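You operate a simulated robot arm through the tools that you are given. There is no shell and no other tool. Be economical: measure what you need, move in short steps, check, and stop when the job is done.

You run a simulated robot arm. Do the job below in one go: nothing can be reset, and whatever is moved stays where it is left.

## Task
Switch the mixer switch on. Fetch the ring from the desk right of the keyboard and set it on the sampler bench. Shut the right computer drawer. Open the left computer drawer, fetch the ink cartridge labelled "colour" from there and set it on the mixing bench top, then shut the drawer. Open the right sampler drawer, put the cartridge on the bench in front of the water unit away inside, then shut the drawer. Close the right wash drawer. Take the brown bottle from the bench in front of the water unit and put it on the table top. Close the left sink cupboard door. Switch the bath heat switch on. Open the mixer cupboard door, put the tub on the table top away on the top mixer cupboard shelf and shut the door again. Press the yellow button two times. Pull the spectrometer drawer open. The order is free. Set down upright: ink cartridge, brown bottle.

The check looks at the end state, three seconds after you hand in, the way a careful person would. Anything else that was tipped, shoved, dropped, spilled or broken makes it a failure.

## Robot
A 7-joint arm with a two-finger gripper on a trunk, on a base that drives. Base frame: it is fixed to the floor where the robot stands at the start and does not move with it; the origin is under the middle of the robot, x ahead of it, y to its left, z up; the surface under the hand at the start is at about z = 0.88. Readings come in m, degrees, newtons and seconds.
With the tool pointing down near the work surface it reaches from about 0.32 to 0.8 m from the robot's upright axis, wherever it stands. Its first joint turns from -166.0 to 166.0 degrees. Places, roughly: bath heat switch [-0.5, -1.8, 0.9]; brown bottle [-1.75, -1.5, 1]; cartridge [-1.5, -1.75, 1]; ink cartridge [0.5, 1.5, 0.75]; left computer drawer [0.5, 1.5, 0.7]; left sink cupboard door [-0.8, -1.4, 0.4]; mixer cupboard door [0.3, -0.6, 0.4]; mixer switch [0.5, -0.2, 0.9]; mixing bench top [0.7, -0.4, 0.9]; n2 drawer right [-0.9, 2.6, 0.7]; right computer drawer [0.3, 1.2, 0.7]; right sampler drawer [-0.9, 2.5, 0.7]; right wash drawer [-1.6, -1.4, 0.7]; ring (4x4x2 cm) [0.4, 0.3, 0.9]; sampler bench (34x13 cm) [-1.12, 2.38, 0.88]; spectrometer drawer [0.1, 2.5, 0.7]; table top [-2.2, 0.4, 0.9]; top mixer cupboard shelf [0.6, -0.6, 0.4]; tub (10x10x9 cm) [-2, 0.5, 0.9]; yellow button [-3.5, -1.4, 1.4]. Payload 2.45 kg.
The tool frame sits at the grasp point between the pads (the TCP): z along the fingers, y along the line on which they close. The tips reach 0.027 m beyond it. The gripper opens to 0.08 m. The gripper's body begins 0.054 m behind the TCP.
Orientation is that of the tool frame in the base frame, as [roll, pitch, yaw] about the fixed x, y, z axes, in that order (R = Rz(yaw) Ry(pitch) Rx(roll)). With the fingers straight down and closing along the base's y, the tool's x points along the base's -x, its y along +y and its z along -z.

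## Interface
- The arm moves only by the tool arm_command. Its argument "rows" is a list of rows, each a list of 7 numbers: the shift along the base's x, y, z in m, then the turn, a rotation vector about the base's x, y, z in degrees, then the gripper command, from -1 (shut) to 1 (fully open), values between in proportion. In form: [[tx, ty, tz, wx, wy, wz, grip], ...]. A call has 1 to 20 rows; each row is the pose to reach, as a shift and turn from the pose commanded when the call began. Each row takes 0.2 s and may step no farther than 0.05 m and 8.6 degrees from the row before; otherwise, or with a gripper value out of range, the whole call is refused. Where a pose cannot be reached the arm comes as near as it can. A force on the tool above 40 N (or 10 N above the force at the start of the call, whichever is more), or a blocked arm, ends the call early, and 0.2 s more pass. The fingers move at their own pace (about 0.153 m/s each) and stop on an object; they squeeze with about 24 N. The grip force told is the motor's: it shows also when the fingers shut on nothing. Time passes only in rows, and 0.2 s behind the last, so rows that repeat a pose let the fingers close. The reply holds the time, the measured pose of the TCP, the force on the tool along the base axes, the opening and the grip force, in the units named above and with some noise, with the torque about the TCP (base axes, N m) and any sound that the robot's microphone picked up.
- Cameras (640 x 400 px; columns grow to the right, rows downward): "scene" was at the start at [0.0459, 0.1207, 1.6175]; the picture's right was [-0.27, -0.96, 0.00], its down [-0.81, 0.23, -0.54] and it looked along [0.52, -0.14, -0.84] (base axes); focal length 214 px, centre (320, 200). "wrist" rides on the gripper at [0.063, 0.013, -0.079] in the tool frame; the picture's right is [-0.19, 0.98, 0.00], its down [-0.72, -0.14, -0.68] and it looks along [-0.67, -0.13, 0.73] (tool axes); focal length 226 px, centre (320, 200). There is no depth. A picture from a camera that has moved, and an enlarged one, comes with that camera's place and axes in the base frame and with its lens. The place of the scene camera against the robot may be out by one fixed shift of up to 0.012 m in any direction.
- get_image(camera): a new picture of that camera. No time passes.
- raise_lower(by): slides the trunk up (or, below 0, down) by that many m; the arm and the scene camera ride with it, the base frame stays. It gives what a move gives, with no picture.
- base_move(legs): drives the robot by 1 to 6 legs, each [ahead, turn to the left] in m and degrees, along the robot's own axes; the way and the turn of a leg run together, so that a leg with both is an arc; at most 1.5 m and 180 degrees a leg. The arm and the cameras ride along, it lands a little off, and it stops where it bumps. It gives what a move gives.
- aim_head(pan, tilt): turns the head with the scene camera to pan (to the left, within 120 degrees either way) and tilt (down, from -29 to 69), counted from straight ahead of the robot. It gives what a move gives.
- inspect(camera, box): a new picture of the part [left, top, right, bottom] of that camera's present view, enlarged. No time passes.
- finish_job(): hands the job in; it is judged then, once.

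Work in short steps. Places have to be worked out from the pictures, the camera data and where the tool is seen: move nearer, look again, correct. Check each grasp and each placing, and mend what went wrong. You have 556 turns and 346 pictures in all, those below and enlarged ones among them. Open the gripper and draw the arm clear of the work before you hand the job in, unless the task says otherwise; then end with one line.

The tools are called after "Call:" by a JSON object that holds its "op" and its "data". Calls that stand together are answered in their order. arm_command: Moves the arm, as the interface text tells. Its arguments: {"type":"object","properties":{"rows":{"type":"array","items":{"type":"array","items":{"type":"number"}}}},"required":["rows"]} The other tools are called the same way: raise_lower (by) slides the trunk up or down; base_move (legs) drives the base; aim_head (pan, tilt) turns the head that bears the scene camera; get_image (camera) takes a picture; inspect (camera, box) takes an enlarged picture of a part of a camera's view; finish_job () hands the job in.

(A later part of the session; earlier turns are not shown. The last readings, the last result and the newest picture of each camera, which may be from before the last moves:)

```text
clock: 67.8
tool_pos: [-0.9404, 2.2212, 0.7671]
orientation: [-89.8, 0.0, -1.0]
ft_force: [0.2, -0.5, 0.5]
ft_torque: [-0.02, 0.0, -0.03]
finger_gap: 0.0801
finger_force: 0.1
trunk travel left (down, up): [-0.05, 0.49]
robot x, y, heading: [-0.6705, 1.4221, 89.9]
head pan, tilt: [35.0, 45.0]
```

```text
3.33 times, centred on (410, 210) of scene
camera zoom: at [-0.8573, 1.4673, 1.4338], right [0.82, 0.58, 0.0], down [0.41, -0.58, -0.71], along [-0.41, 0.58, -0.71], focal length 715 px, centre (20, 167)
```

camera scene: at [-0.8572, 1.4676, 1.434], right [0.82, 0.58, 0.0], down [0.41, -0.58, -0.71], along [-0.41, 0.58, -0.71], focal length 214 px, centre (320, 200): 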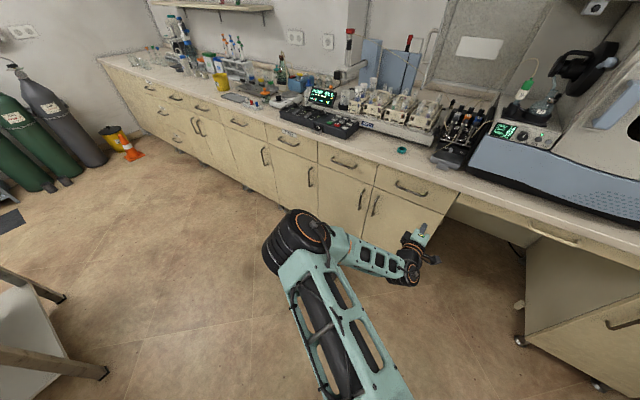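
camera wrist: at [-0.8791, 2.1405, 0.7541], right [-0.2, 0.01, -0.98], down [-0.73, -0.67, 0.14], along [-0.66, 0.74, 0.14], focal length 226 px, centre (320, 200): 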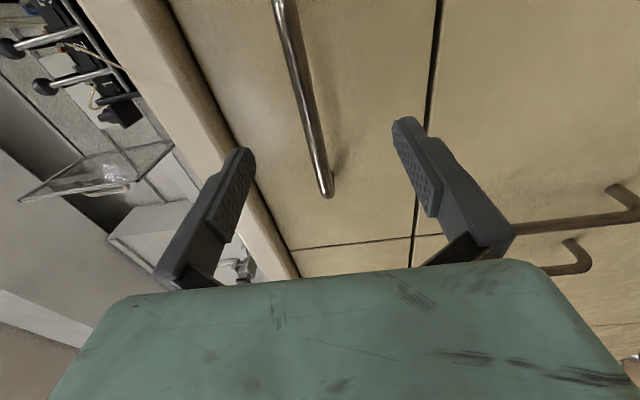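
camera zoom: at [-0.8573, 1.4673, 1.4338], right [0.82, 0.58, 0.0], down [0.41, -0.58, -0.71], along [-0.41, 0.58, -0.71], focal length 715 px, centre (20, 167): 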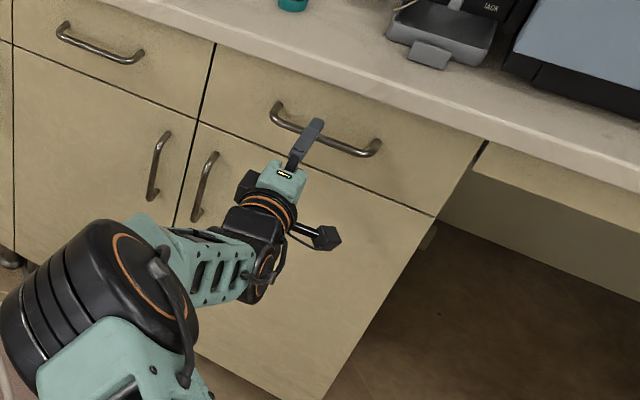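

The bar is between the fingers' heights (z≈0.775). I advance to it and close.

Call:
{"op": "arm_command", "data": {"rows": [[0, 0.04, 0.007, 0, 0, 0, 1], [0, 0.08, 0.007, 0, 0, 0, 1], [0, 0.095, 0.007, 0, 0, 0, 1], [0, 0.095, 0.007, 0, 0, 0, 0], [0, 0.095, 0.007, 0, 0, 0, -1], [0, 0.095, 0.007, 0, 0, 0, -1]]}}

Call:
{"op": "get_image", "data": {"camera": "wrist"}}

```text
clock: 68.4
tool_pos: [-0.9424, 2.2791, 0.768]
orientation: [-90.2, 0.2, -1.1]
ft_force: [11.0, -52.6, 11.8]
ft_torque: [1.91, 0.44, -0.02]
finger_gap: 0.0682
finger_force: 0.1
trunk travel left (down, up): [-0.05, 0.49]
robot x, y, heading: [-0.6659, 1.4182, 90.6]
head pan, tilt: [35.0, 45.0]
stopped in row 2: the force on the tool passed its limit at 190 N (the readings are from after the stop); the commanded pose is now the measured one
```

```text
311 pictures are left
camera wrist: at [-0.8802, 2.1991, 0.7559], right [-0.2, 0.0, -0.98], down [-0.73, -0.67, 0.14], along [-0.65, 0.74, 0.13], focal length 226 px, centre (320, 200)
```

wrist: 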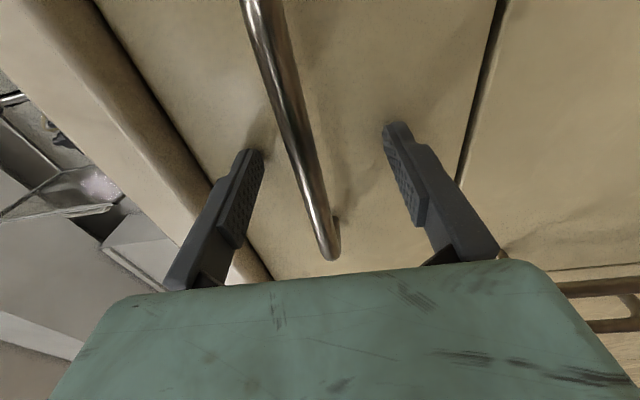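

The tips touched the drawer face (y≈2.31); the bar is between the fingers. I ease back a few mm and close.

Call:
{"op": "arm_command", "data": {"rows": [[0, -0.006, 0, 0, 0, 0, 1], [0, -0.006, 0, 0, 0, 0, 0], [0, -0.006, 0, 0, 0, 0, -1], [0, -0.006, 0, 0, 0, 0, -1], [0, -0.006, 0, 0, 0, 0, -1]]}}

Call:
{"op": "get_image", "data": {"camera": "wrist"}}

```text
clock: 69.6
tool_pos: [-0.941, 2.278, 0.7717]
orientation: [-89.8, 0.1, -1.0]
ft_force: [9.0, 3.4, 38.0]
ft_torque: [-0.09, -0.11, -0.29]
finger_gap: 0.0111
finger_force: 38.5
trunk travel left (down, up): [-0.05, 0.49]
robot x, y, heading: [-0.6703, 1.4177, 90.2]
head pan, tilt: [35.0, 45.0]
```

```text
310 pictures are left
camera wrist: at [-0.8787, 2.1971, 0.7591], right [-0.2, 0.01, -0.98], down [-0.73, -0.67, 0.14], along [-0.65, 0.74, 0.14], focal length 226 px, centre (320, 200)
```

wrist: 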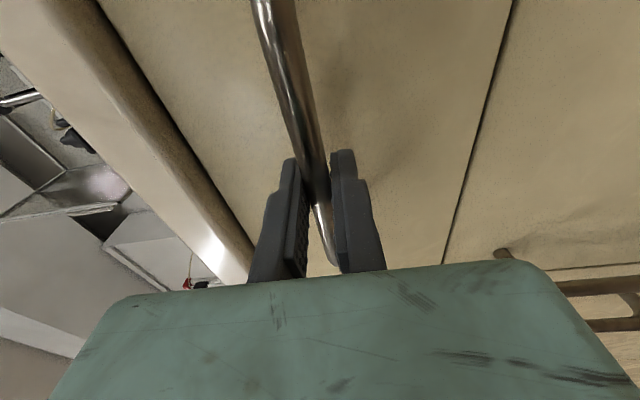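

Gripped. I raise slightly to relieve the vertical load and pull along -y.

Call:
{"op": "arm_command", "data": {"rows": [[0, 0, 0.006, 0, 0, 0, -1], [0, -0.02, 0.006, 0, 0, 0, -1], [0, -0.045, 0.006, 0, 0, 0, -1], [0, -0.07, 0.006, 0, 0, 0, -1], [0, -0.095, 0.006, 0, 0, 0, -1], [0, -0.12, 0.006, 0, 0, 0, -1], [0, -0.145, 0.006, 0, 0, 0, -1], [0, -0.17, 0.006, 0, 0, 0, -1], [0, -0.195, 0.006, 0, 0, 0, -1]]}}

Call:
{"op": "get_image", "data": {"camera": "scene"}}

```text
clock: 71.6
tool_pos: [-0.9405, 2.0821, 0.7728]
orientation: [-90.3, 0.0, -1.1]
ft_force: [18.3, -0.2, 23.5]
ft_torque: [-0.06, -0.06, 0.4]
finger_gap: 0.0112
finger_force: 38.1
trunk travel left (down, up): [-0.05, 0.49]
robot x, y, heading: [-0.669, 1.4171, 90.4]
head pan, tilt: [35.0, 45.0]
```

```text
309 pictures are left
camera scene: at [-0.855, 1.4653, 1.4344], right [0.82, 0.58, 0.0], down [0.41, -0.58, -0.71], along [-0.41, 0.58, -0.71], focal length 214 px, centre (320, 200)
```

scene: 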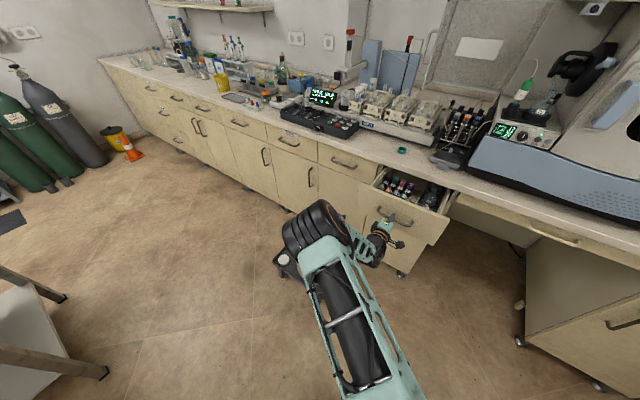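

The drawer is open ~0.2 m. I pull a bit further, then look in.

Call:
{"op": "arm_command", "data": {"rows": [[0, -0.025, 0.003, 0, 0, 0, -1], [0, -0.05, 0.003, 0, 0, 0, -1], [0, -0.075, 0.003, 0, 0, 0, -1], [0, -0.1, 0.003, 0, 0, 0, -1], [0, -0.12, 0.003, 0, 0, 0, -1]]}}

Call:
{"op": "inspect", "data": {"camera": "scene", "box": [330, 130, 490, 280]}}

```text
clock: 72.9
tool_pos: [-0.9396, 1.9604, 0.772]
orientation: [-90.9, -0.3, -1.2]
ft_force: [0.8, -0.6, -2.6]
ft_torque: [-0.01, -0.09, -0.55]
finger_gap: 0.0113
finger_force: 38.4
trunk travel left (down, up): [-0.05, 0.49]
robot x, y, heading: [-0.6681, 1.4227, 90.3]
head pan, tilt: [35.0, 45.0]
stopped in row 5: the force on the tool passed its limit at 41 N (the readings are from after the stop); the commanded pose is now the measured one
```

```text
2.67 times, centred on (410, 205) of scene
camera zoom: at [-0.857, 1.4672, 1.434], right [0.82, 0.58, 0.0], down [0.41, -0.58, -0.71], along [-0.41, 0.58, -0.71], focal length 572 px, centre (80, 187)
```

zoom: 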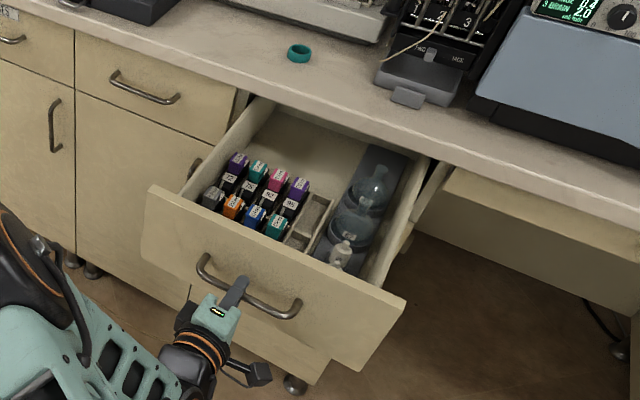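

The drawer is at its stop (~0.32 m open); it holds a cartridge rack with free slots. I release the handle, back off, and look in from above.

Call:
{"op": "arm_command", "data": {"rows": [[0, 0, 0, 0, 0, 0, 0], [0, 0, 0, 0, 0, 0, 1], [0, 0, 0, 0, 0, 0, 1], [0, -0.04, 0, 0, 0, 0, 1], [0, -0.08, 0, 0, 0, 0, 1], [0.02, -0.09, 0.04, 0, 0, 0, 1], [0.04, -0.09, 0.08, 0, 0, 0, 1], [0.06, -0.09, 0.12, 0, 0, 0, 0.5], [0.08, -0.09, 0.16, 0, 0, 0, 0], [0.1, -0.09, 0.2, 0, 0, 0, 0], [0.1, -0.09, 0.24, 0, 0, 0, 0]]}}

Call:
{"op": "aim_head", "data": {"pan": 15, "tilt": 45}}

Call:
{"op": "get_image", "data": {"camera": "scene"}}

Call:
{"op": "aim_head", "data": {"pan": -50, "tilt": 40}}

Call:
{"op": "get_image", "data": {"camera": "scene"}}

```text
clock: 75.3
tool_pos: [-0.8539, 1.8896, 1.0131]
orientation: [-90.9, -0.2, -1.3]
ft_force: [-0.7, -0.5, -0.2]
ft_torque: [0.0, 0.02, -0.01]
finger_gap: 0.0399
finger_force: 0.1
out of reach, approached as far as the arm can: row 10, 11
trunk travel left (down, up): [-0.05, 0.49]
robot x, y, heading: [-0.6692, 1.4197, 90.4]
head pan, tilt: [35.0, 45.0]
```

```text
clock: 76.1
tool_pos: [-0.8546, 1.8894, 1.0129]
orientation: [-90.9, -0.2, -1.1]
ft_force: [0.1, -0.1, 0.3]
ft_torque: [-0.04, 0.0, -0.02]
finger_gap: 0.0399
finger_force: 0.1
trunk travel left (down, up): [-0.05, 0.49]
robot x, y, heading: [-0.6721, 1.4212, 90.4]
head pan, tilt: [15.0, 45.0]
```

```text
307 pictures are left
camera scene: at [-0.8315, 1.479, 1.4339], right [0.96, 0.26, 0.0], down [0.19, -0.68, -0.71], along [-0.19, 0.68, -0.71], focal length 214 px, centre (320, 200)
```

scene: 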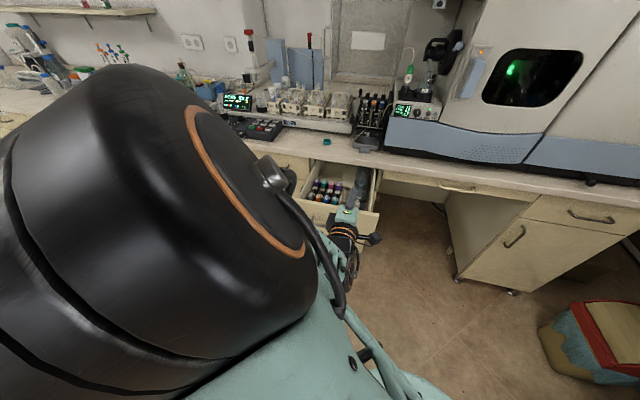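

```text
clock: 77.5
tool_pos: [-0.8531, 1.8891, 1.0118]
orientation: [-91.0, -0.3, -1.3]
ft_force: [-0.7, 0.4, -0.4]
ft_torque: [-0.03, 0.01, 0.02]
finger_gap: 0.0401
finger_force: 0.0
trunk travel left (down, up): [-0.05, 0.49]
robot x, y, heading: [-0.6685, 1.4254, 90.2]
head pan, tilt: [-50.0, 40.0]
```

```text
306 pictures are left
camera scene: at [-0.7734, 1.4754, 1.4375], right [0.9, -0.44, 0.0], down [-0.3, -0.61, -0.74], along [0.33, 0.66, -0.68], focal length 214 px, centre (320, 200)
```

scene: 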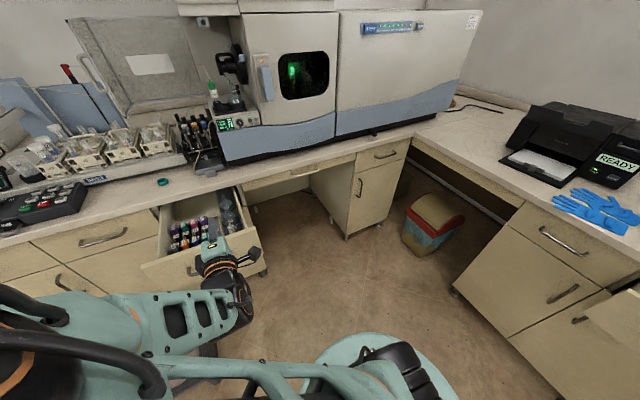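

Spectrometer drawer handle is at ≈[0.05,2.28,0.78], in the cabinet right of the knee gap. First I'll shut the right computer drawer since it limits driving; I turn to face +x and look.

Call:
{"op": "base_move", "data": {"legs": [[0, -90]]}}

Call:
{"op": "aim_head", "data": {"pan": -10, "tilt": 40}}

Call:
{"op": "get_image", "data": {"camera": "scene"}}

```text
clock: 81.7
tool_pos: [-0.2079, 1.6236, 1.0122]
orientation: [-91.0, -0.4, -89.2]
ft_force: [-0.6, 0.2, 0.2]
ft_torque: [-0.01, 0.0, -0.02]
finger_gap: 0.0399
finger_force: 0.0
trunk travel left (down, up): [-0.05, 0.49]
robot x, y, heading: [-0.6695, 1.4281, 2.3]
head pan, tilt: [-50.0, 40.0]
```

```text
clock: 82.8
tool_pos: [-0.2068, 1.624, 1.0115]
orientation: [-91.0, -0.4, -89.2]
ft_force: [-0.6, -0.1, -0.2]
ft_torque: [-0.02, -0.02, 0.0]
finger_gap: 0.04
finger_force: 0.0
trunk travel left (down, up): [-0.05, 0.49]
robot x, y, heading: [-0.6678, 1.4187, 2.5]
head pan, tilt: [-10.0, 40.0]
```

```text
305 pictures are left
camera scene: at [-0.611, 1.5491, 1.4411], right [-0.13, -0.99, 0.0], down [-0.64, 0.09, -0.77], along [0.76, -0.1, -0.64], focal length 214 px, centre (320, 200)
```

scene: 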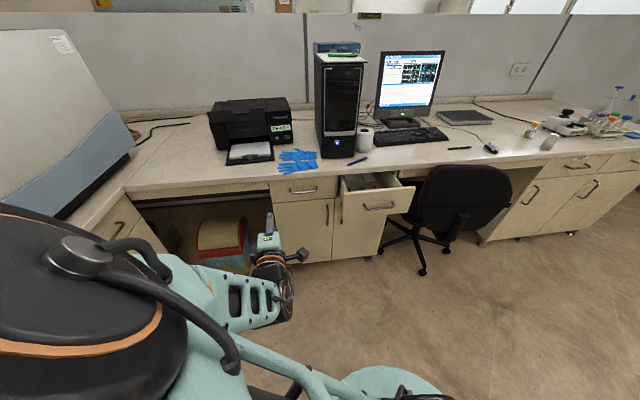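

Right drawer's handle is at ≈[0.11,1.17,0.76]. I swing the hand over to y≈1.17, z≈0.77, staying short of it.

Call:
{"op": "arm_command", "data": {"rows": [[0, -0.045, -0.01, 0, 0, 0, 1], [0, -0.09, -0.02, 0, 0, 0, 1], [0, -0.135, -0.04, 0, 0, 0, 1], [0, -0.18, -0.06, 0, 0, 0, 1], [0, -0.22, -0.08, 0, 0, 0, 1], [0, -0.26, -0.1, 0, 0, 0, 1], [0, -0.3, -0.12, 0, 0, 0, 1], [0, -0.34, -0.14, 0, 0, 0, 1], [0, -0.38, -0.16, 0, 0, 0, 1], [0, -0.42, -0.18, 0, 0, 0, 1], [0, -0.454, -0.21, 0, 0, 0, 1], [0, -0.454, -0.242, 0, 0, 0, 1]]}}

Call:
{"op": "get_image", "data": {"camera": "scene"}}

Call:
{"op": "get_image", "data": {"camera": "wrist"}}

```text
clock: 85.4
tool_pos: [-0.2082, 1.1696, 0.7701]
orientation: [-90.9, -0.4, -89.3]
ft_force: [0.6, 0.7, 0.2]
ft_torque: [0.01, 0.04, 0.01]
finger_gap: 0.0801
finger_force: 0.0
out of reach, approached as far as the arm can: row 1, 2, 3, 4, 5, 6, 7
trunk travel left (down, up): [-0.05, 0.49]
robot x, y, heading: [-0.6706, 1.4196, 2.3]
head pan, tilt: [-10.0, 40.0]
```

```text
304 pictures are left
camera scene: at [-0.6109, 1.5487, 1.4412], right [-0.13, -0.99, 0.0], down [-0.64, 0.09, -0.77], along [0.76, -0.1, -0.64], focal length 214 px, centre (320, 200)
```

scene: 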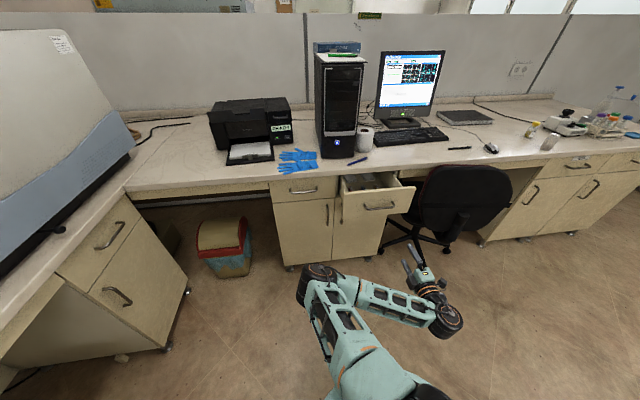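

```text
303 pictures are left
camera wrist: at [-0.2874, 1.1043, 0.7608], right [-0.02, 0.19, -0.98], down [-0.69, 0.71, 0.15], along [0.73, 0.68, 0.12], focal length 226 px, centre (320, 200)
```

wrist: 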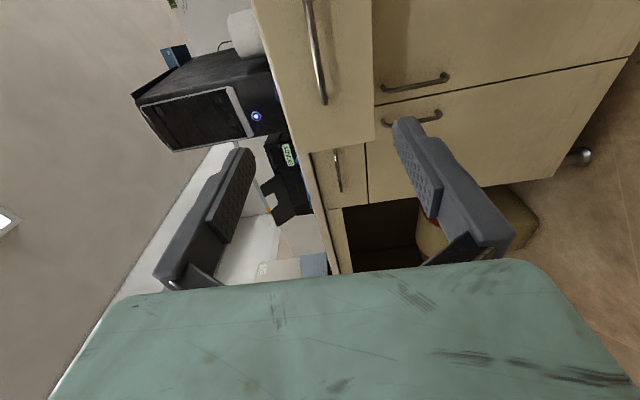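

Handle ≈[0.10,1.165,0.775]; the chair back's edge is near y≈1.0. I turn the tool 20° so the wrist stays left of the chair, shift to y≈1.2, and drive forward a bit.

Call:
{"op": "arm_command", "data": {"rows": [[0, 0.01, 0, 0, 0, -7, 1], [0, 0.02, 0, 0, 0, -14, 1], [0, 0.03, 0.006, 0, 0, -20, 1]]}}

Call:
{"op": "base_move", "data": {"legs": [[0.2, 0]]}}

Call:
{"op": "get_image", "data": {"camera": "scene"}}

Call:
{"op": "get_image", "data": {"camera": "wrist"}}

```text
clock: 86.2
tool_pos: [-0.2086, 1.198, 0.7771]
orientation: [-91.0, -0.4, -109.4]
ft_force: [1.4, 0.2, 0.1]
ft_torque: [-0.01, -0.01, 0.02]
finger_gap: 0.08
finger_force: 0.0
trunk travel left (down, up): [-0.05, 0.49]
robot x, y, heading: [-0.6715, 1.4222, 2.3]
head pan, tilt: [-10.0, 40.0]
```

```text
clock: 87.8
tool_pos: [-0.0069, 1.2084, 0.7766]
orientation: [-91.0, -0.4, -109.1]
ft_force: [-0.5, 0.1, -0.9]
ft_torque: [0.04, -0.01, -0.06]
finger_gap: 0.0802
finger_force: 0.0
trunk travel left (down, up): [-0.05, 0.49]
robot x, y, heading: [-0.4678, 1.4322, 2.6]
head pan, tilt: [-10.0, 40.0]
```

```text
302 pictures are left
camera scene: at [-0.4112, 1.5575, 1.4412], right [-0.13, -0.99, 0.0], down [-0.64, 0.08, -0.77], along [0.76, -0.1, -0.64], focal length 214 px, centre (320, 200)
```

scene: 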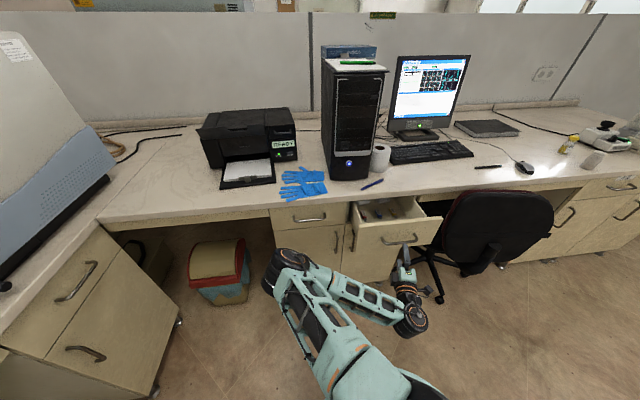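

```text
301 pictures are left
camera wrist: at [-0.1032, 1.1742, 0.7661], right [0.05, 0.18, -0.98], down [-0.41, 0.9, 0.15], along [0.91, 0.39, 0.12], focal length 226 px, centre (320, 200)
```

wrist: 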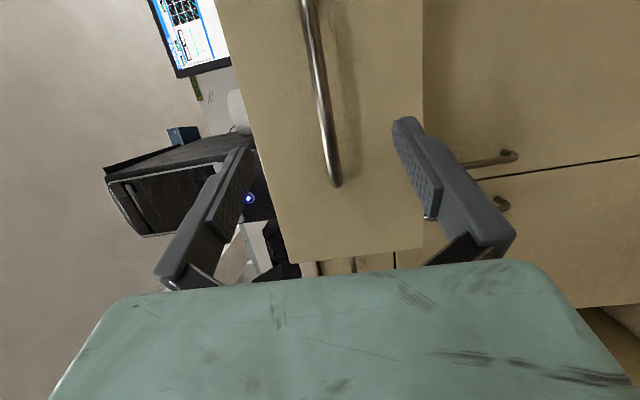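

Fingers will straddle the bar near its left half. I advance along +x in small rows, pushing the drawer in.

Call:
{"op": "arm_command", "data": {"rows": [[0.03, 0, 0, 0, 0, 0, 1], [0.06, 0, 0, 0, 0, 0, 1], [0.08, 0, 0, 0, 0, 0, 1], [0.095, 0, 0, 0, 0, 0, 1], [0.11, 0, 0, 0, 0, 0, 1], [0.125, 0, 0, 0, 0, 0, 1], [0.14, 0, 0, 0, 0, 0, 1], [0.155, 0, 0, 0, 0, 0, 1]]}}

Call:
{"op": "get_image", "data": {"camera": "wrist"}}

```text
clock: 89.6
tool_pos: [0.1494, 1.2085, 0.7758]
orientation: [-91.0, -0.4, -109.0]
ft_force: [0.4, 0.4, 0.1]
ft_torque: [-0.03, -0.03, 0.0]
finger_gap: 0.0801
finger_force: 0.1
trunk travel left (down, up): [-0.05, 0.49]
robot x, y, heading: [-0.4725, 1.4312, 2.5]
head pan, tilt: [-10.0, 40.0]
```

```text
300 pictures are left
camera wrist: at [0.0524, 1.1739, 0.7657], right [0.05, 0.18, -0.98], down [-0.41, 0.9, 0.15], along [0.91, 0.39, 0.11], focal length 226 px, centre (320, 200)
```

wrist: 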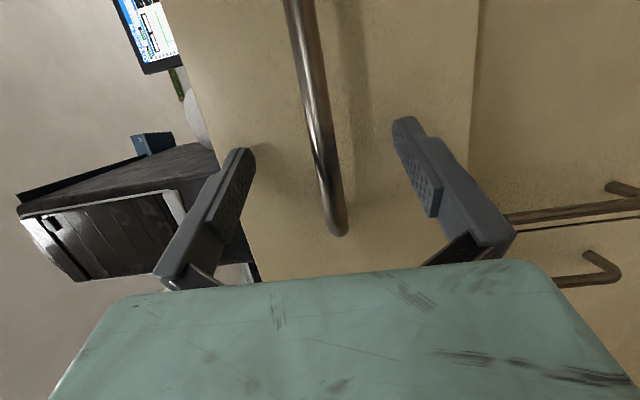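

No contact force yet. I continue in small rows.

Call:
{"op": "arm_command", "data": {"rows": [[0.015, 0, 0, 0, 0, 0, 1], [0.03, 0, 0, 0, 0, 0, 1], [0.045, 0, 0, 0, 0, 0, 1], [0.06, 0, 0, 0, 0, 0, 1]]}}

Call:
{"op": "get_image", "data": {"camera": "wrist"}}

Call:
{"op": "get_image", "data": {"camera": "scene"}}

```text
clock: 90.6
tool_pos: [0.2094, 1.2077, 0.7751]
orientation: [-90.9, -0.4, -109.1]
ft_force: [-0.3, -0.1, 0.1]
ft_torque: [-0.02, 0.0, -0.02]
finger_gap: 0.0799
finger_force: 0.1
trunk travel left (down, up): [-0.05, 0.49]
robot x, y, heading: [-0.4676, 1.4301, 2.4]
head pan, tilt: [-10.0, 40.0]
```

```text
299 pictures are left
camera wrist: at [0.1129, 1.1733, 0.7653], right [0.05, 0.18, -0.98], down [-0.41, 0.9, 0.15], along [0.91, 0.39, 0.12], focal length 226 px, centre (320, 200)
```

wrist: 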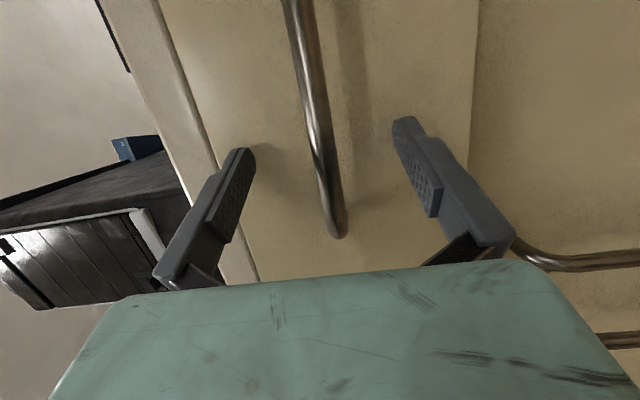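

```text
298 pictures are left
camera scene: at [-0.4109, 1.5575, 1.4411], right [-0.13, -0.99, 0.0], down [-0.64, 0.08, -0.77], along [0.76, -0.1, -0.64], focal length 214 px, centre (320, 200)
```

scene: 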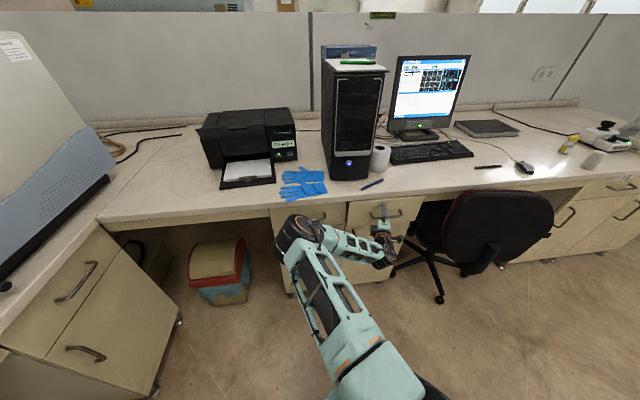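

The drawer slides in with almost no force. I keep pushing until it seats.

Call:
{"op": "arm_command", "data": {"rows": [[0.015, 0, 0, 0, 0, 0, 1], [0.03, 0, 0, 0, 0, 0, 1], [0.042, 0, 0, 0, 0, 0, 1], [0.054, 0, 0, 0, 0, 0, 1], [0.064, 0, 0, 0, 0, 0, 1], [0.074, 0, 0, 0, 0, 0, 1], [0.084, 0, 0, 0, 0, 0, 1]]}}

Call:
{"op": "get_image", "data": {"camera": "scene"}}

```text
clock: 91.4
tool_pos: [0.2423, 1.2048, 0.7773]
orientation: [-90.7, -0.4, -109.5]
ft_force: [-27.8, 7.7, 5.4]
ft_torque: [-0.52, -1.29, 0.17]
finger_gap: 0.0715
finger_force: 0.1
trunk travel left (down, up): [-0.05, 0.49]
robot x, y, heading: [-0.47, 1.4299, 2.3]
head pan, tilt: [-10.0, 40.0]
stopped in row 4: the force on the tool passed its limit at 53 N (the readings are from after the stop); the commanded pose is now the measured one
```

```text
297 pictures are left
camera scene: at [-0.4152, 1.5583, 1.4413], right [-0.13, -0.99, 0.0], down [-0.64, 0.08, -0.77], along [0.76, -0.1, -0.64], focal length 214 px, centre (320, 200)
```

scene: 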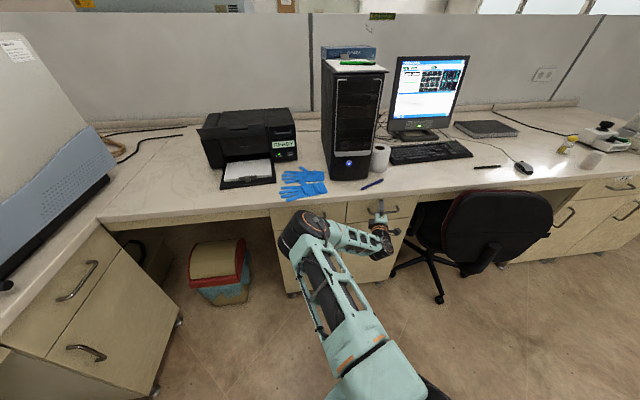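

The drawer seated (53 N stop). I back out and inspect the result, moving over toward the left drawer.

Call:
{"op": "arm_command", "data": {"rows": [[-0.03, 0.01, 0, 0, 0, 0, 1], [-0.07, 0.02, 0, 0, 0, 0, 1], [-0.11, 0.03, 0, 0, 0, 0, 1], [-0.15, 0.05, 0, 0, 0, 7, 1], [-0.16, 0.09, 0, 0, 0, 14, 1], [-0.16, 0.13, 0, 0, 0, 19, 1], [-0.16, 0.17, 0, 0, 0, 19, 1], [-0.16, 0.21, 0, 0, 0, 19, 1], [-0.16, 0.25, 0, 0, 0, 19, 1], [-0.16, 0.29, 0, 0, 0, 19, 1], [-0.16, 0.315, 0, 0, 0, 19, 1]]}}

Call:
{"op": "get_image", "data": {"camera": "scene"}}

Call:
{"op": "get_image", "data": {"camera": "wrist"}}

```text
clock: 93.8
tool_pos: [0.0847, 1.5204, 0.7755]
orientation: [-90.9, -0.5, -90.4]
ft_force: [-0.2, 0.3, -0.2]
ft_torque: [0.02, -0.01, 0.03]
finger_gap: 0.0802
finger_force: 0.2
trunk travel left (down, up): [-0.05, 0.49]
robot x, y, heading: [-0.4715, 1.4311, 2.2]
head pan, tilt: [-10.0, 40.0]
```

```text
296 pictures are left
camera scene: at [-0.4115, 1.5576, 1.4411], right [-0.13, -0.99, 0.0], down [-0.64, 0.08, -0.77], along [0.76, -0.1, -0.64], focal length 214 px, centre (320, 200)
```

scene: 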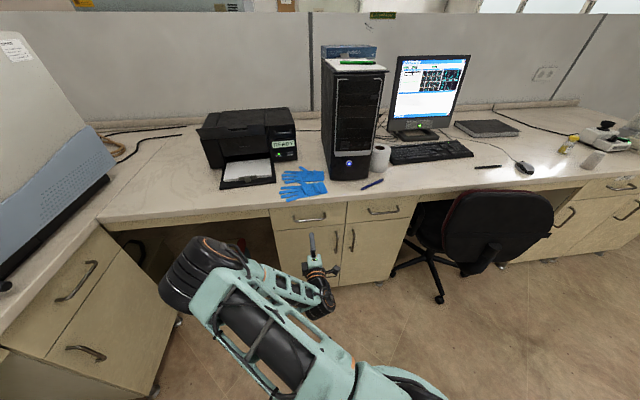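

```text
295 pictures are left
camera wrist: at [0.0053, 1.4577, 0.7659], right [-0.01, 0.19, -0.98], down [-0.67, 0.72, 0.15], along [0.74, 0.66, 0.12], focal length 226 px, centre (320, 200)
```

wrist: 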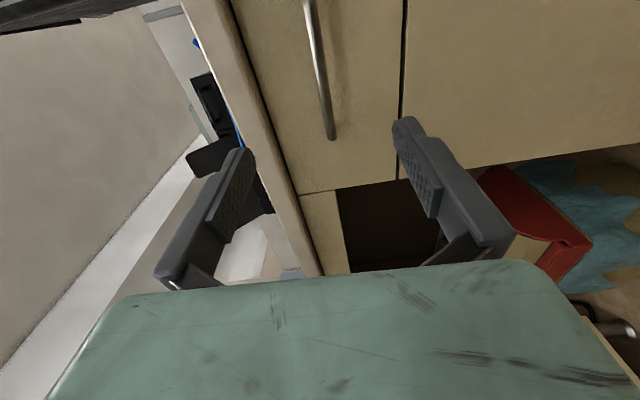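

Right drawer is flush. The left handle sits at ≈[0.24,1.515,0.773]; I advance and grip it.

Call:
{"op": "arm_command", "data": {"rows": [[0.04, 0, 0, 0, 0, 0, 1], [0.08, 0, 0, 0, 0, 0, 1], [0.12, 0, 0, 0, 0, 0, 1], [0.135, 0, 0, 0, 0, 0, 1], [0.145, 0, 0, 0, 0, 0, 1], [0.152, 0, 0, 0, 0, 0, 1], [0.152, 0, 0, 0, 0, 0, 0], [0.152, 0, 0, 0, 0, 0, -1], [0.152, 0, 0, 0, 0, 0, -1]]}}

Call:
{"op": "get_image", "data": {"camera": "wrist"}}

```text
clock: 95.8
tool_pos: [0.2393, 1.5206, 0.7722]
orientation: [-91.3, -0.4, -90.4]
ft_force: [1.9, -1.3, -27.1]
ft_torque: [0.23, 0.05, 0.11]
finger_gap: 0.0112
finger_force: 38.4
trunk travel left (down, up): [-0.05, 0.49]
robot x, y, heading: [-0.4707, 1.4272, 2.4]
head pan, tilt: [-10.0, 40.0]
```

```text
294 pictures are left
camera wrist: at [0.1584, 1.4577, 0.762], right [-0.02, 0.19, -0.98], down [-0.67, 0.72, 0.15], along [0.74, 0.66, 0.11], focal length 226 px, centre (320, 200)
```

wrist: 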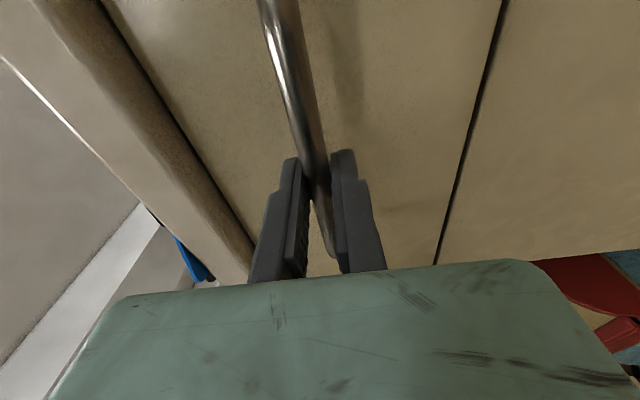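

Gripped. I relieve the vertical load and pull back along -x.

Call:
{"op": "arm_command", "data": {"rows": [[0, 0, -0.004, 0, 0, 0, -1], [-0.02, 0, -0.004, 0, 0, 0, -1], [-0.045, 0, -0.004, 0, 0, 0, -1], [-0.07, 0, -0.004, 0, 0, 0, -1], [-0.095, 0, -0.004, 0, 0, 0, -1], [-0.12, 0, -0.004, 0, 0, 0, -1], [-0.145, 0, -0.004, 0, 0, 0, -1], [-0.17, 0, -0.004, 0, 0, 0, -1], [-0.195, 0, -0.004, 0, 0, 0, -1], [-0.22, 0, -0.004, 0, 0, 0, -1]]}}

Call:
{"op": "get_image", "data": {"camera": "scene"}}

```text
clock: 98.0
tool_pos: [0.0194, 1.5198, 0.7718]
orientation: [-90.9, -0.5, -90.5]
ft_force: [-0.4, -16.2, -13.2]
ft_torque: [0.05, 0.04, -0.28]
finger_gap: 0.0113
finger_force: 38.0
trunk travel left (down, up): [-0.05, 0.49]
robot x, y, heading: [-0.469, 1.4293, 2.5]
head pan, tilt: [-10.0, 40.0]
```

```text
293 pictures are left
camera scene: at [-0.4107, 1.5564, 1.4412], right [-0.13, -0.99, 0.0], down [-0.64, 0.08, -0.77], along [0.76, -0.1, -0.64], focal length 214 px, centre (320, 200)
```

scene: 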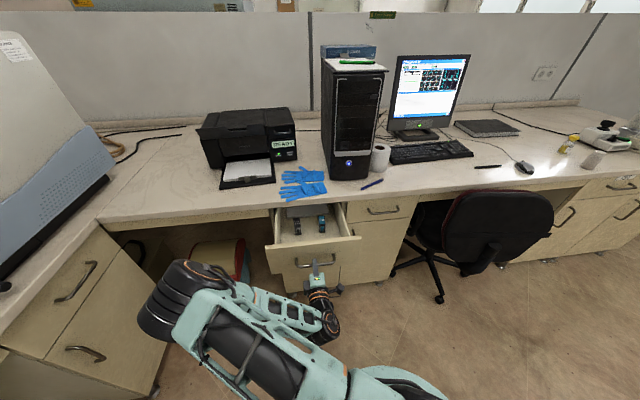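

Opened about 0.22 m. I pull a bit more to the stop and zoom in.

Call:
{"op": "arm_command", "data": {"rows": [[-0.025, 0, 0, 0, 0, 0, -1], [-0.05, 0, 0, 0, 0, 0, -1], [-0.07, 0, 0, 0, 0, 0, -1], [-0.085, 0, 0, 0, 0, 0, -1]]}}

Call:
{"op": "inspect", "data": {"camera": "scene", "box": [250, 180, 370, 280]}}

```text
clock: 99.0
tool_pos: [-0.0661, 1.5199, 0.7713]
orientation: [-91.2, -0.2, -90.2]
ft_force: [-1.5, -19.3, -29.1]
ft_torque: [0.09, 0.03, -0.42]
finger_gap: 0.0112
finger_force: 38.2
trunk travel left (down, up): [-0.05, 0.49]
robot x, y, heading: [-0.4693, 1.4291, 2.3]
head pan, tilt: [-10.0, 40.0]
```

```text
4.00 times, centred on (310, 230) of scene
camera zoom: at [-0.4101, 1.5563, 1.441], right [-0.13, -0.99, 0.0], down [-0.64, 0.09, -0.77], along [0.76, -0.1, -0.64], focal length 858 px, centre (360, 80)
```

zoom: 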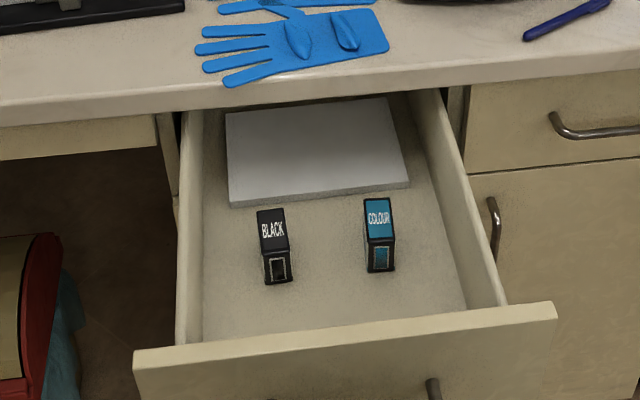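

COLOUR cartridge stands right in the drawer at ≈[0.17,1.46]. I release, back off, and turn the tool down again.

Call:
{"op": "arm_command", "data": {"rows": [[0, 0, 0, 0, 0, 0, 0], [0, 0, 0, 0, 0, 0, 1], [0, 0, 0, 0, 0, 0, 1], [-0.04, 0, 0, 0, 0, 0, 1]]}}

Call:
{"op": "base_move", "data": {"legs": [[-0.15, 0]]}}

Call:
{"op": "arm_command", "data": {"rows": [[0, 0, 0.04, 0, 8, 0, 1], [0, 0, 0.08, 0, 16, 0, 1], [0, 0, 0.12, 0, 24, 0, 1], [0, 0, 0.16, 0, 32, 0, 1], [0, 0, 0.2, 0, 40, 0, 1], [0, 0, 0.2, 0, 48, 0, 1], [0, 0, 0.2, 0, 56, 0, 1], [0, 0, 0.2, 0, 64, 0, 1], [0, 0, 0.2, 0, 72, 0, 1], [0, 0, 0.2, 0, 80, 0, 1], [0, 0, 0.2, 0, 88, 0, 1], [0, 0, 0.2, 0, 91, 0, 1]]}}

```text
clock: 100.2
tool_pos: [-0.079, 1.5237, 0.7865]
orientation: [-86.3, 0.4, -90.4]
ft_force: [0.8, 0.3, -0.1]
ft_torque: [0.01, 0.02, 0.02]
finger_gap: 0.0799
finger_force: 0.1
out of reach, approached as far as the arm can: row 4
trunk travel left (down, up): [-0.05, 0.49]
robot x, y, heading: [-0.4706, 1.43, 2.5]
head pan, tilt: [-10.0, 40.0]
stopped in row 4: the arm was blocked; the commanded pose is now the measured one
```

```text
clock: 101.6
tool_pos: [-0.2326, 1.5182, 0.7856]
orientation: [-86.2, 0.3, -90.3]
ft_force: [-0.3, 0.7, -0.3]
ft_torque: [-0.02, 0.01, -0.01]
finger_gap: 0.08
finger_force: 0.1
trunk travel left (down, up): [-0.05, 0.49]
robot x, y, heading: [-0.6237, 1.4247, 2.4]
head pan, tilt: [-10.0, 40.0]
```

```text
clock: 103.0
tool_pos: [-0.1805, 1.3868, 0.998]
orientation: [-127.6, -19.0, -111.6]
ft_force: [0.7, 1.5, 0.9]
ft_torque: [-0.06, 0.01, -0.05]
finger_gap: 0.08
finger_force: 0.1
out of reach, approached as far as the arm can: row 1, 2, 3, 4, 5, 6
trunk travel left (down, up): [-0.05, 0.49]
robot x, y, heading: [-0.6221, 1.4232, 2.5]
head pan, tilt: [-10.0, 40.0]
stopped in row 6: the arm was blocked; the commanded pose is now the measured one
```

The arm folded into itself there. I extend forward while turning the tool down (computed 56° turn).

Call:
{"op": "arm_command", "data": {"rows": [[0.03, 0.02, 0.01, 0, 0, 0, 1], [0.06, 0.04, 0.02, 0, 0, 0, 1], [0.09, 0.06, 0.03, 3.9, 6.8, 1.6, 1], [0.1, 0.07, 0.04, 7.75, 13.6, 3.2, 1], [0.1, 0.08, 0.04, 11.6, 20.4, 4.8, 1], [0.1, 0.08, 0.04, 15.5, 27.2, 6.4, 1], [0.1, 0.08, 0.04, 19.4, 34.0, 8.0, 1], [0.1, 0.08, 0.04, 23.2, 40.8, 9.6, 1], [0.1, 0.08, 0.04, 27.1, 47.7, 11.2, 1]]}}

```text
clock: 105.0
tool_pos: [-0.0788, 1.4684, 1.0387]
orientation: [-180.0, 0.4, -89.9]
ft_force: [0.3, 0.7, -0.2]
ft_torque: [-0.03, -0.01, -0.01]
finger_gap: 0.0798
finger_force: 0.1
trunk travel left (down, up): [-0.05, 0.49]
robot x, y, heading: [-0.6248, 1.4243, 2.4]
head pan, tilt: [-10.0, 40.0]
```

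Now yaw the tool back so the fingers close along y, and drive forward to reach the drawer interior.

Call:
{"op": "arm_command", "data": {"rows": [[0, 0, 0, 0, 0, -8.2, 1], [0, 0, 0, 0, 0, -16.4, 1], [0, 0, 0, 0, 0, -24.6, 1], [0, 0, 0, 0, 0, -32.8, 1], [0, 0, 0, 0, 0, -41, 1], [0, 0, 0, 0, 0, -49.2, 1], [0, 0, 0, 0, 0, -57.4, 1], [0, 0, 0, 0, 0, -65.6, 1], [0, 0, 0, 0, 0, -73.8, 1], [0, 0, 0, 0, 0, -82, 1], [0, 0, 0, 0, 0, -90, 1]]}}

Call:
{"op": "base_move", "data": {"legs": [[0.18, 0]]}}

Call:
{"op": "get_image", "data": {"camera": "wrist"}}

Call:
{"op": "get_image", "data": {"camera": "scene"}}

```text
clock: 107.4
tool_pos: [-0.0777, 1.467, 1.0403]
orientation: [-180.0, 0.3, 179.8]
ft_force: [0.7, -1.1, -0.1]
ft_torque: [-0.01, 0.0, -0.01]
finger_gap: 0.08
finger_force: 0.0
trunk travel left (down, up): [-0.05, 0.49]
robot x, y, heading: [-0.6209, 1.4223, 2.2]
head pan, tilt: [-10.0, 40.0]
```

```text
clock: 108.9
tool_pos: [0.1018, 1.4725, 1.0396]
orientation: [-179.8, 0.2, 179.6]
ft_force: [0.8, 0.3, 0.2]
ft_torque: [-0.01, -0.02, 0.0]
finger_gap: 0.0798
finger_force: 0.1
trunk travel left (down, up): [-0.05, 0.49]
robot x, y, heading: [-0.4413, 1.4289, 2.4]
head pan, tilt: [-10.0, 40.0]
```

```text
291 pictures are left
camera wrist: at [0.0382, 1.4858, 1.1191], right [0.2, 0.98, 0.0], down [0.71, -0.14, 0.69], along [0.67, -0.14, -0.73], focal length 226 px, centre (320, 200)
```

wrist: 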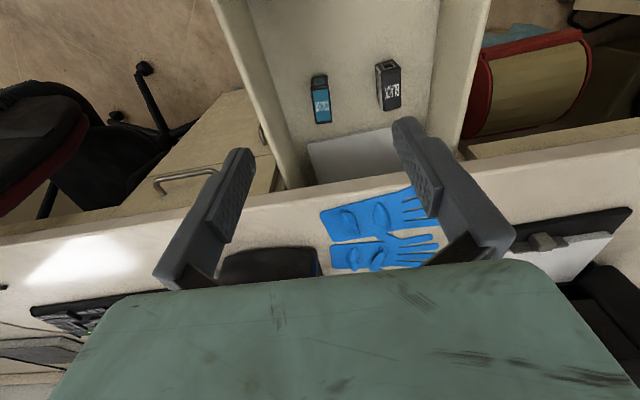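

```text
290 pictures are left
camera scene: at [-0.3848, 1.5582, 1.4411], right [-0.13, -0.99, 0.0], down [-0.64, 0.09, -0.77], along [0.76, -0.1, -0.64], focal length 214 px, centre (320, 200)
```

scene: 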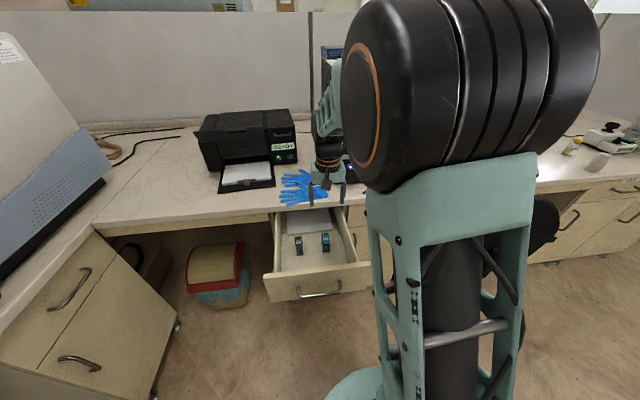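

COLOUR cartridge: top centre ≈[0.173,1.46,0.757], ~26 mm wide, next to BLACK at y≈1.53. I go above it with the gap at ~50 mm.

Call:
{"op": "arm_command", "data": {"rows": [[0.03, -0.006, -0.03, 0, 0, 0, 0.3], [0.06, -0.012, -0.06, 0, 0, 0, 0.3], [0.063, -0.012, -0.1, 0, 0, 0, 0.3], [0.063, -0.012, -0.14, 0, 0, 0, 0.3], [0.063, -0.012, -0.18, 0, 0, 0, 0.3]]}}

Call:
{"op": "get_image", "data": {"camera": "wrist"}}

Call:
{"op": "inspect", "data": {"camera": "scene", "box": [250, 170, 370, 290]}}

```text
clock: 110.1
tool_pos: [0.1639, 1.4612, 0.8572]
orientation: [-179.9, 0.4, 179.6]
ft_force: [0.3, -0.2, 0.6]
ft_torque: [0.0, -0.01, 0.04]
finger_gap: 0.0519
finger_force: 0.0
trunk travel left (down, up): [-0.05, 0.49]
robot x, y, heading: [-0.4406, 1.4306, 2.3]
head pan, tilt: [-10.0, 40.0]
```

```text
289 pictures are left
camera wrist: at [0.1002, 1.4747, 0.9375], right [0.2, 0.98, 0.0], down [0.71, -0.14, 0.69], along [0.67, -0.14, -0.73], focal length 226 px, centre (320, 200)
```

wrist: 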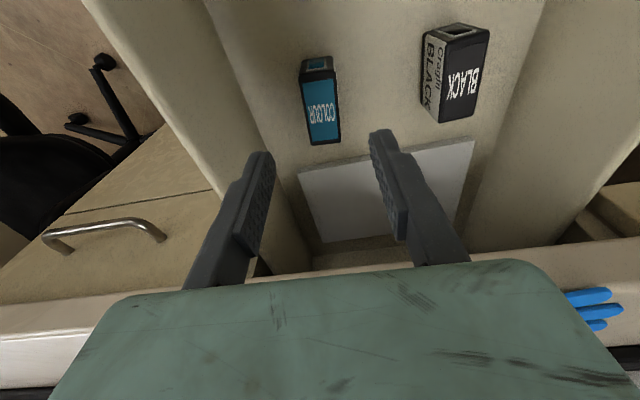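

```text
3.33 times, centred on (310, 230) of scene
camera zoom: at [-0.3848, 1.5581, 1.4411], right [-0.13, -0.99, 0.0], down [-0.64, 0.09, -0.77], along [0.76, -0.1, -0.64], focal length 715 px, centre (353, 100)
```

zoom: 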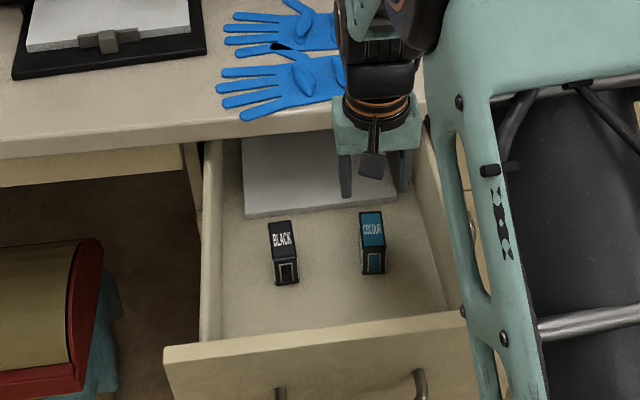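

Cartridge centre ≈[0.168,1.461], top z≈0.766. I descend to z≈0.752 and grip.

Call:
{"op": "arm_command", "data": {"rows": [[0.004, 0, -0.03, 0, 0, 0, 0.3], [0.004, 0, -0.06, 0, 0, 0, 0.3], [0.004, 0, -0.085, 0, 0, 0, 0.3], [0.004, 0, -0.105, 0, 0, 0, 0.3], [0.004, 0, -0.105, 0, 0, 0, -0.3], [0.004, 0, -0.105, 0, 0, 0, -1], [0.004, 0, -0.105, 0, 0, 0, -1]]}}

Call:
{"op": "get_image", "data": {"camera": "wrist"}}

```text
clock: 111.7
tool_pos: [0.1688, 1.461, 0.7526]
orientation: [-179.9, 0.2, 179.6]
ft_force: [0.1, -0.5, -1.0]
ft_torque: [0.0, 0.0, 0.03]
finger_gap: 0.0292
finger_force: 24.2
trunk travel left (down, up): [-0.05, 0.49]
robot x, y, heading: [-0.4423, 1.4284, 2.6]
head pan, tilt: [-10.0, 40.0]
```

```text
287 pictures are left
camera wrist: at [0.1042, 1.4745, 0.8326], right [0.2, 0.98, 0.0], down [0.71, -0.14, 0.69], along [0.67, -0.14, -0.73], focal length 226 px, centre (320, 200)
```

wrist: 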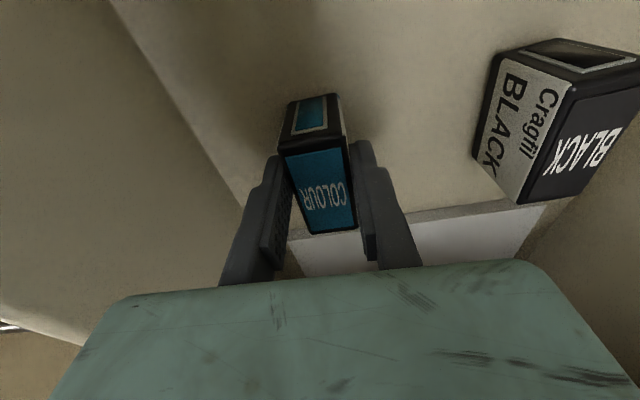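

Gripped at 29 mm. I lift it clear of the drawer.

Call:
{"op": "arm_command", "data": {"rows": [[0, 0, 0.03, 0, 0, 0, -1], [0, 0, 0.075, 0, 0, 0, -1], [0, 0, 0.12, 0, 0, 0, -1], [0, 0, 0.165, 0, 0, 0, -1], [0, 0, 0.21, 0, 0, 0, -1], [-0.04, 0, 0.23, 0, 0, 0, -1], [-0.08, 0, 0.24, 0, 0, 0, -1], [-0.1, 0, 0.24, 0, 0, 0, -1]]}}

Call:
{"op": "raise_lower", "data": {"by": 0.2}}

Call:
{"op": "get_image", "data": {"camera": "wrist"}}

Call:
{"op": "get_image", "data": {"camera": "scene"}}

```text
clock: 113.5
tool_pos: [0.0678, 1.4603, 0.9947]
orientation: [-179.9, 0.4, 179.6]
ft_force: [0.1, 0.3, 0.3]
ft_torque: [0.0, 0.01, 0.02]
finger_gap: 0.0291
finger_force: 24.0
trunk travel left (down, up): [-0.05, 0.49]
robot x, y, heading: [-0.4419, 1.43, 2.5]
head pan, tilt: [-10.0, 40.0]
```

```text
clock: 115.7
tool_pos: [0.069, 1.4588, 1.1935]
orientation: [-180.0, 0.4, 179.5]
ft_force: [-0.6, 0.8, -1.2]
ft_torque: [0.04, 0.03, 0.01]
finger_gap: 0.0292
finger_force: 24.0
trunk travel left (down, up): [-0.25, 0.29]
robot x, y, heading: [-0.4447, 1.4313, 2.4]
head pan, tilt: [-10.0, 40.0]
```

```text
286 pictures are left
camera wrist: at [0.0055, 1.4724, 1.274], right [0.2, 0.98, 0.0], down [0.71, -0.14, 0.69], along [0.67, -0.14, -0.73], focal length 226 px, centre (320, 200)
```

wrist: 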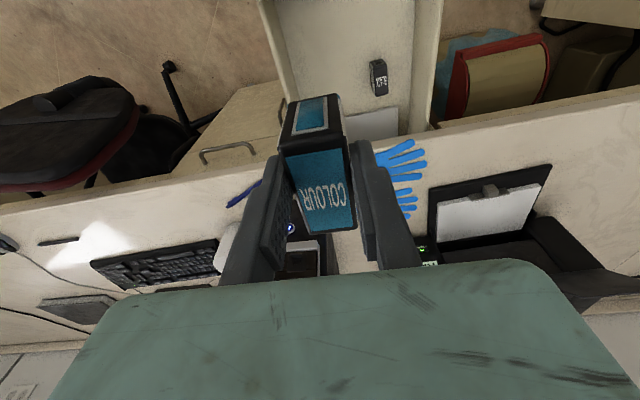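

```text
285 pictures are left
camera scene: at [-0.3847, 1.5582, 1.641], right [-0.13, -0.99, 0.0], down [-0.64, 0.09, -0.77], along [0.76, -0.1, -0.64], focal length 214 px, centre (320, 200)
```

scene: 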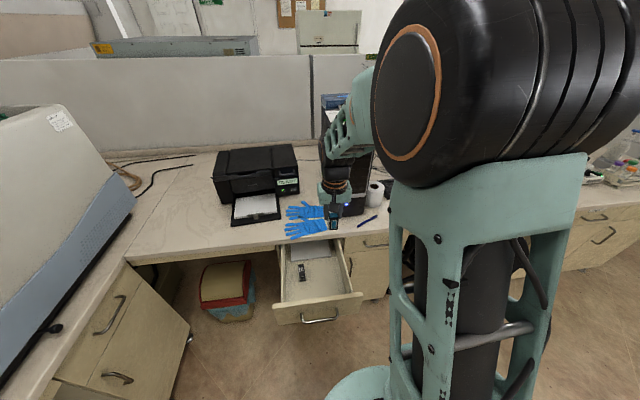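

Carrying the cartridge: back away from the desk, turn right, drive south, and turn to face the mixing bench.

Call:
{"op": "base_move", "data": {"legs": [[-0.3, 0], [0, -92], [1.5, 0], [0, 90]]}}

Call:
{"op": "aim_head", "data": {"pan": -20, "tilt": 35}}

Call:
{"op": "get_image", "data": {"camera": "scene"}}

```text
clock: 132.6
tool_pos: [-0.2281, -0.0555, 1.1945]
orientation: [-179.9, 0.4, 176.6]
ft_force: [-0.3, 0.1, -1.2]
ft_torque: [0.01, 0.01, 0.02]
finger_gap: 0.0289
finger_force: 23.5
trunk travel left (down, up): [-0.25, 0.29]
robot x, y, heading: [-0.743, -0.0555, -0.6]
head pan, tilt: [-10.0, 40.0]
```

```text
clock: 133.3
tool_pos: [-0.2278, -0.057, 1.1952]
orientation: [-179.9, 0.4, 176.6]
ft_force: [0.0, 0.0, -0.5]
ft_torque: [-0.03, -0.03, 0.02]
finger_gap: 0.0288
finger_force: 24.1
trunk travel left (down, up): [-0.25, 0.29]
robot x, y, heading: [-0.7379, -0.0577, -0.7]
head pan, tilt: [-20.0, 35.0]
```

```text
284 pictures are left
camera scene: at [-0.6772, 0.0506, 1.6487], right [-0.35, -0.94, 0.0], down [-0.54, 0.2, -0.82], along [0.77, -0.29, -0.57], focal length 214 px, centre (320, 200)
```

scene: 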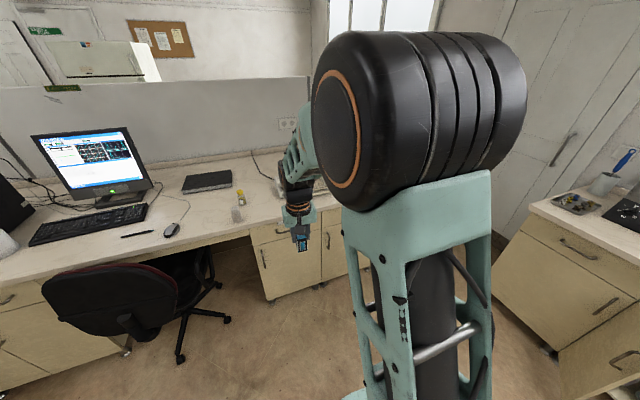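

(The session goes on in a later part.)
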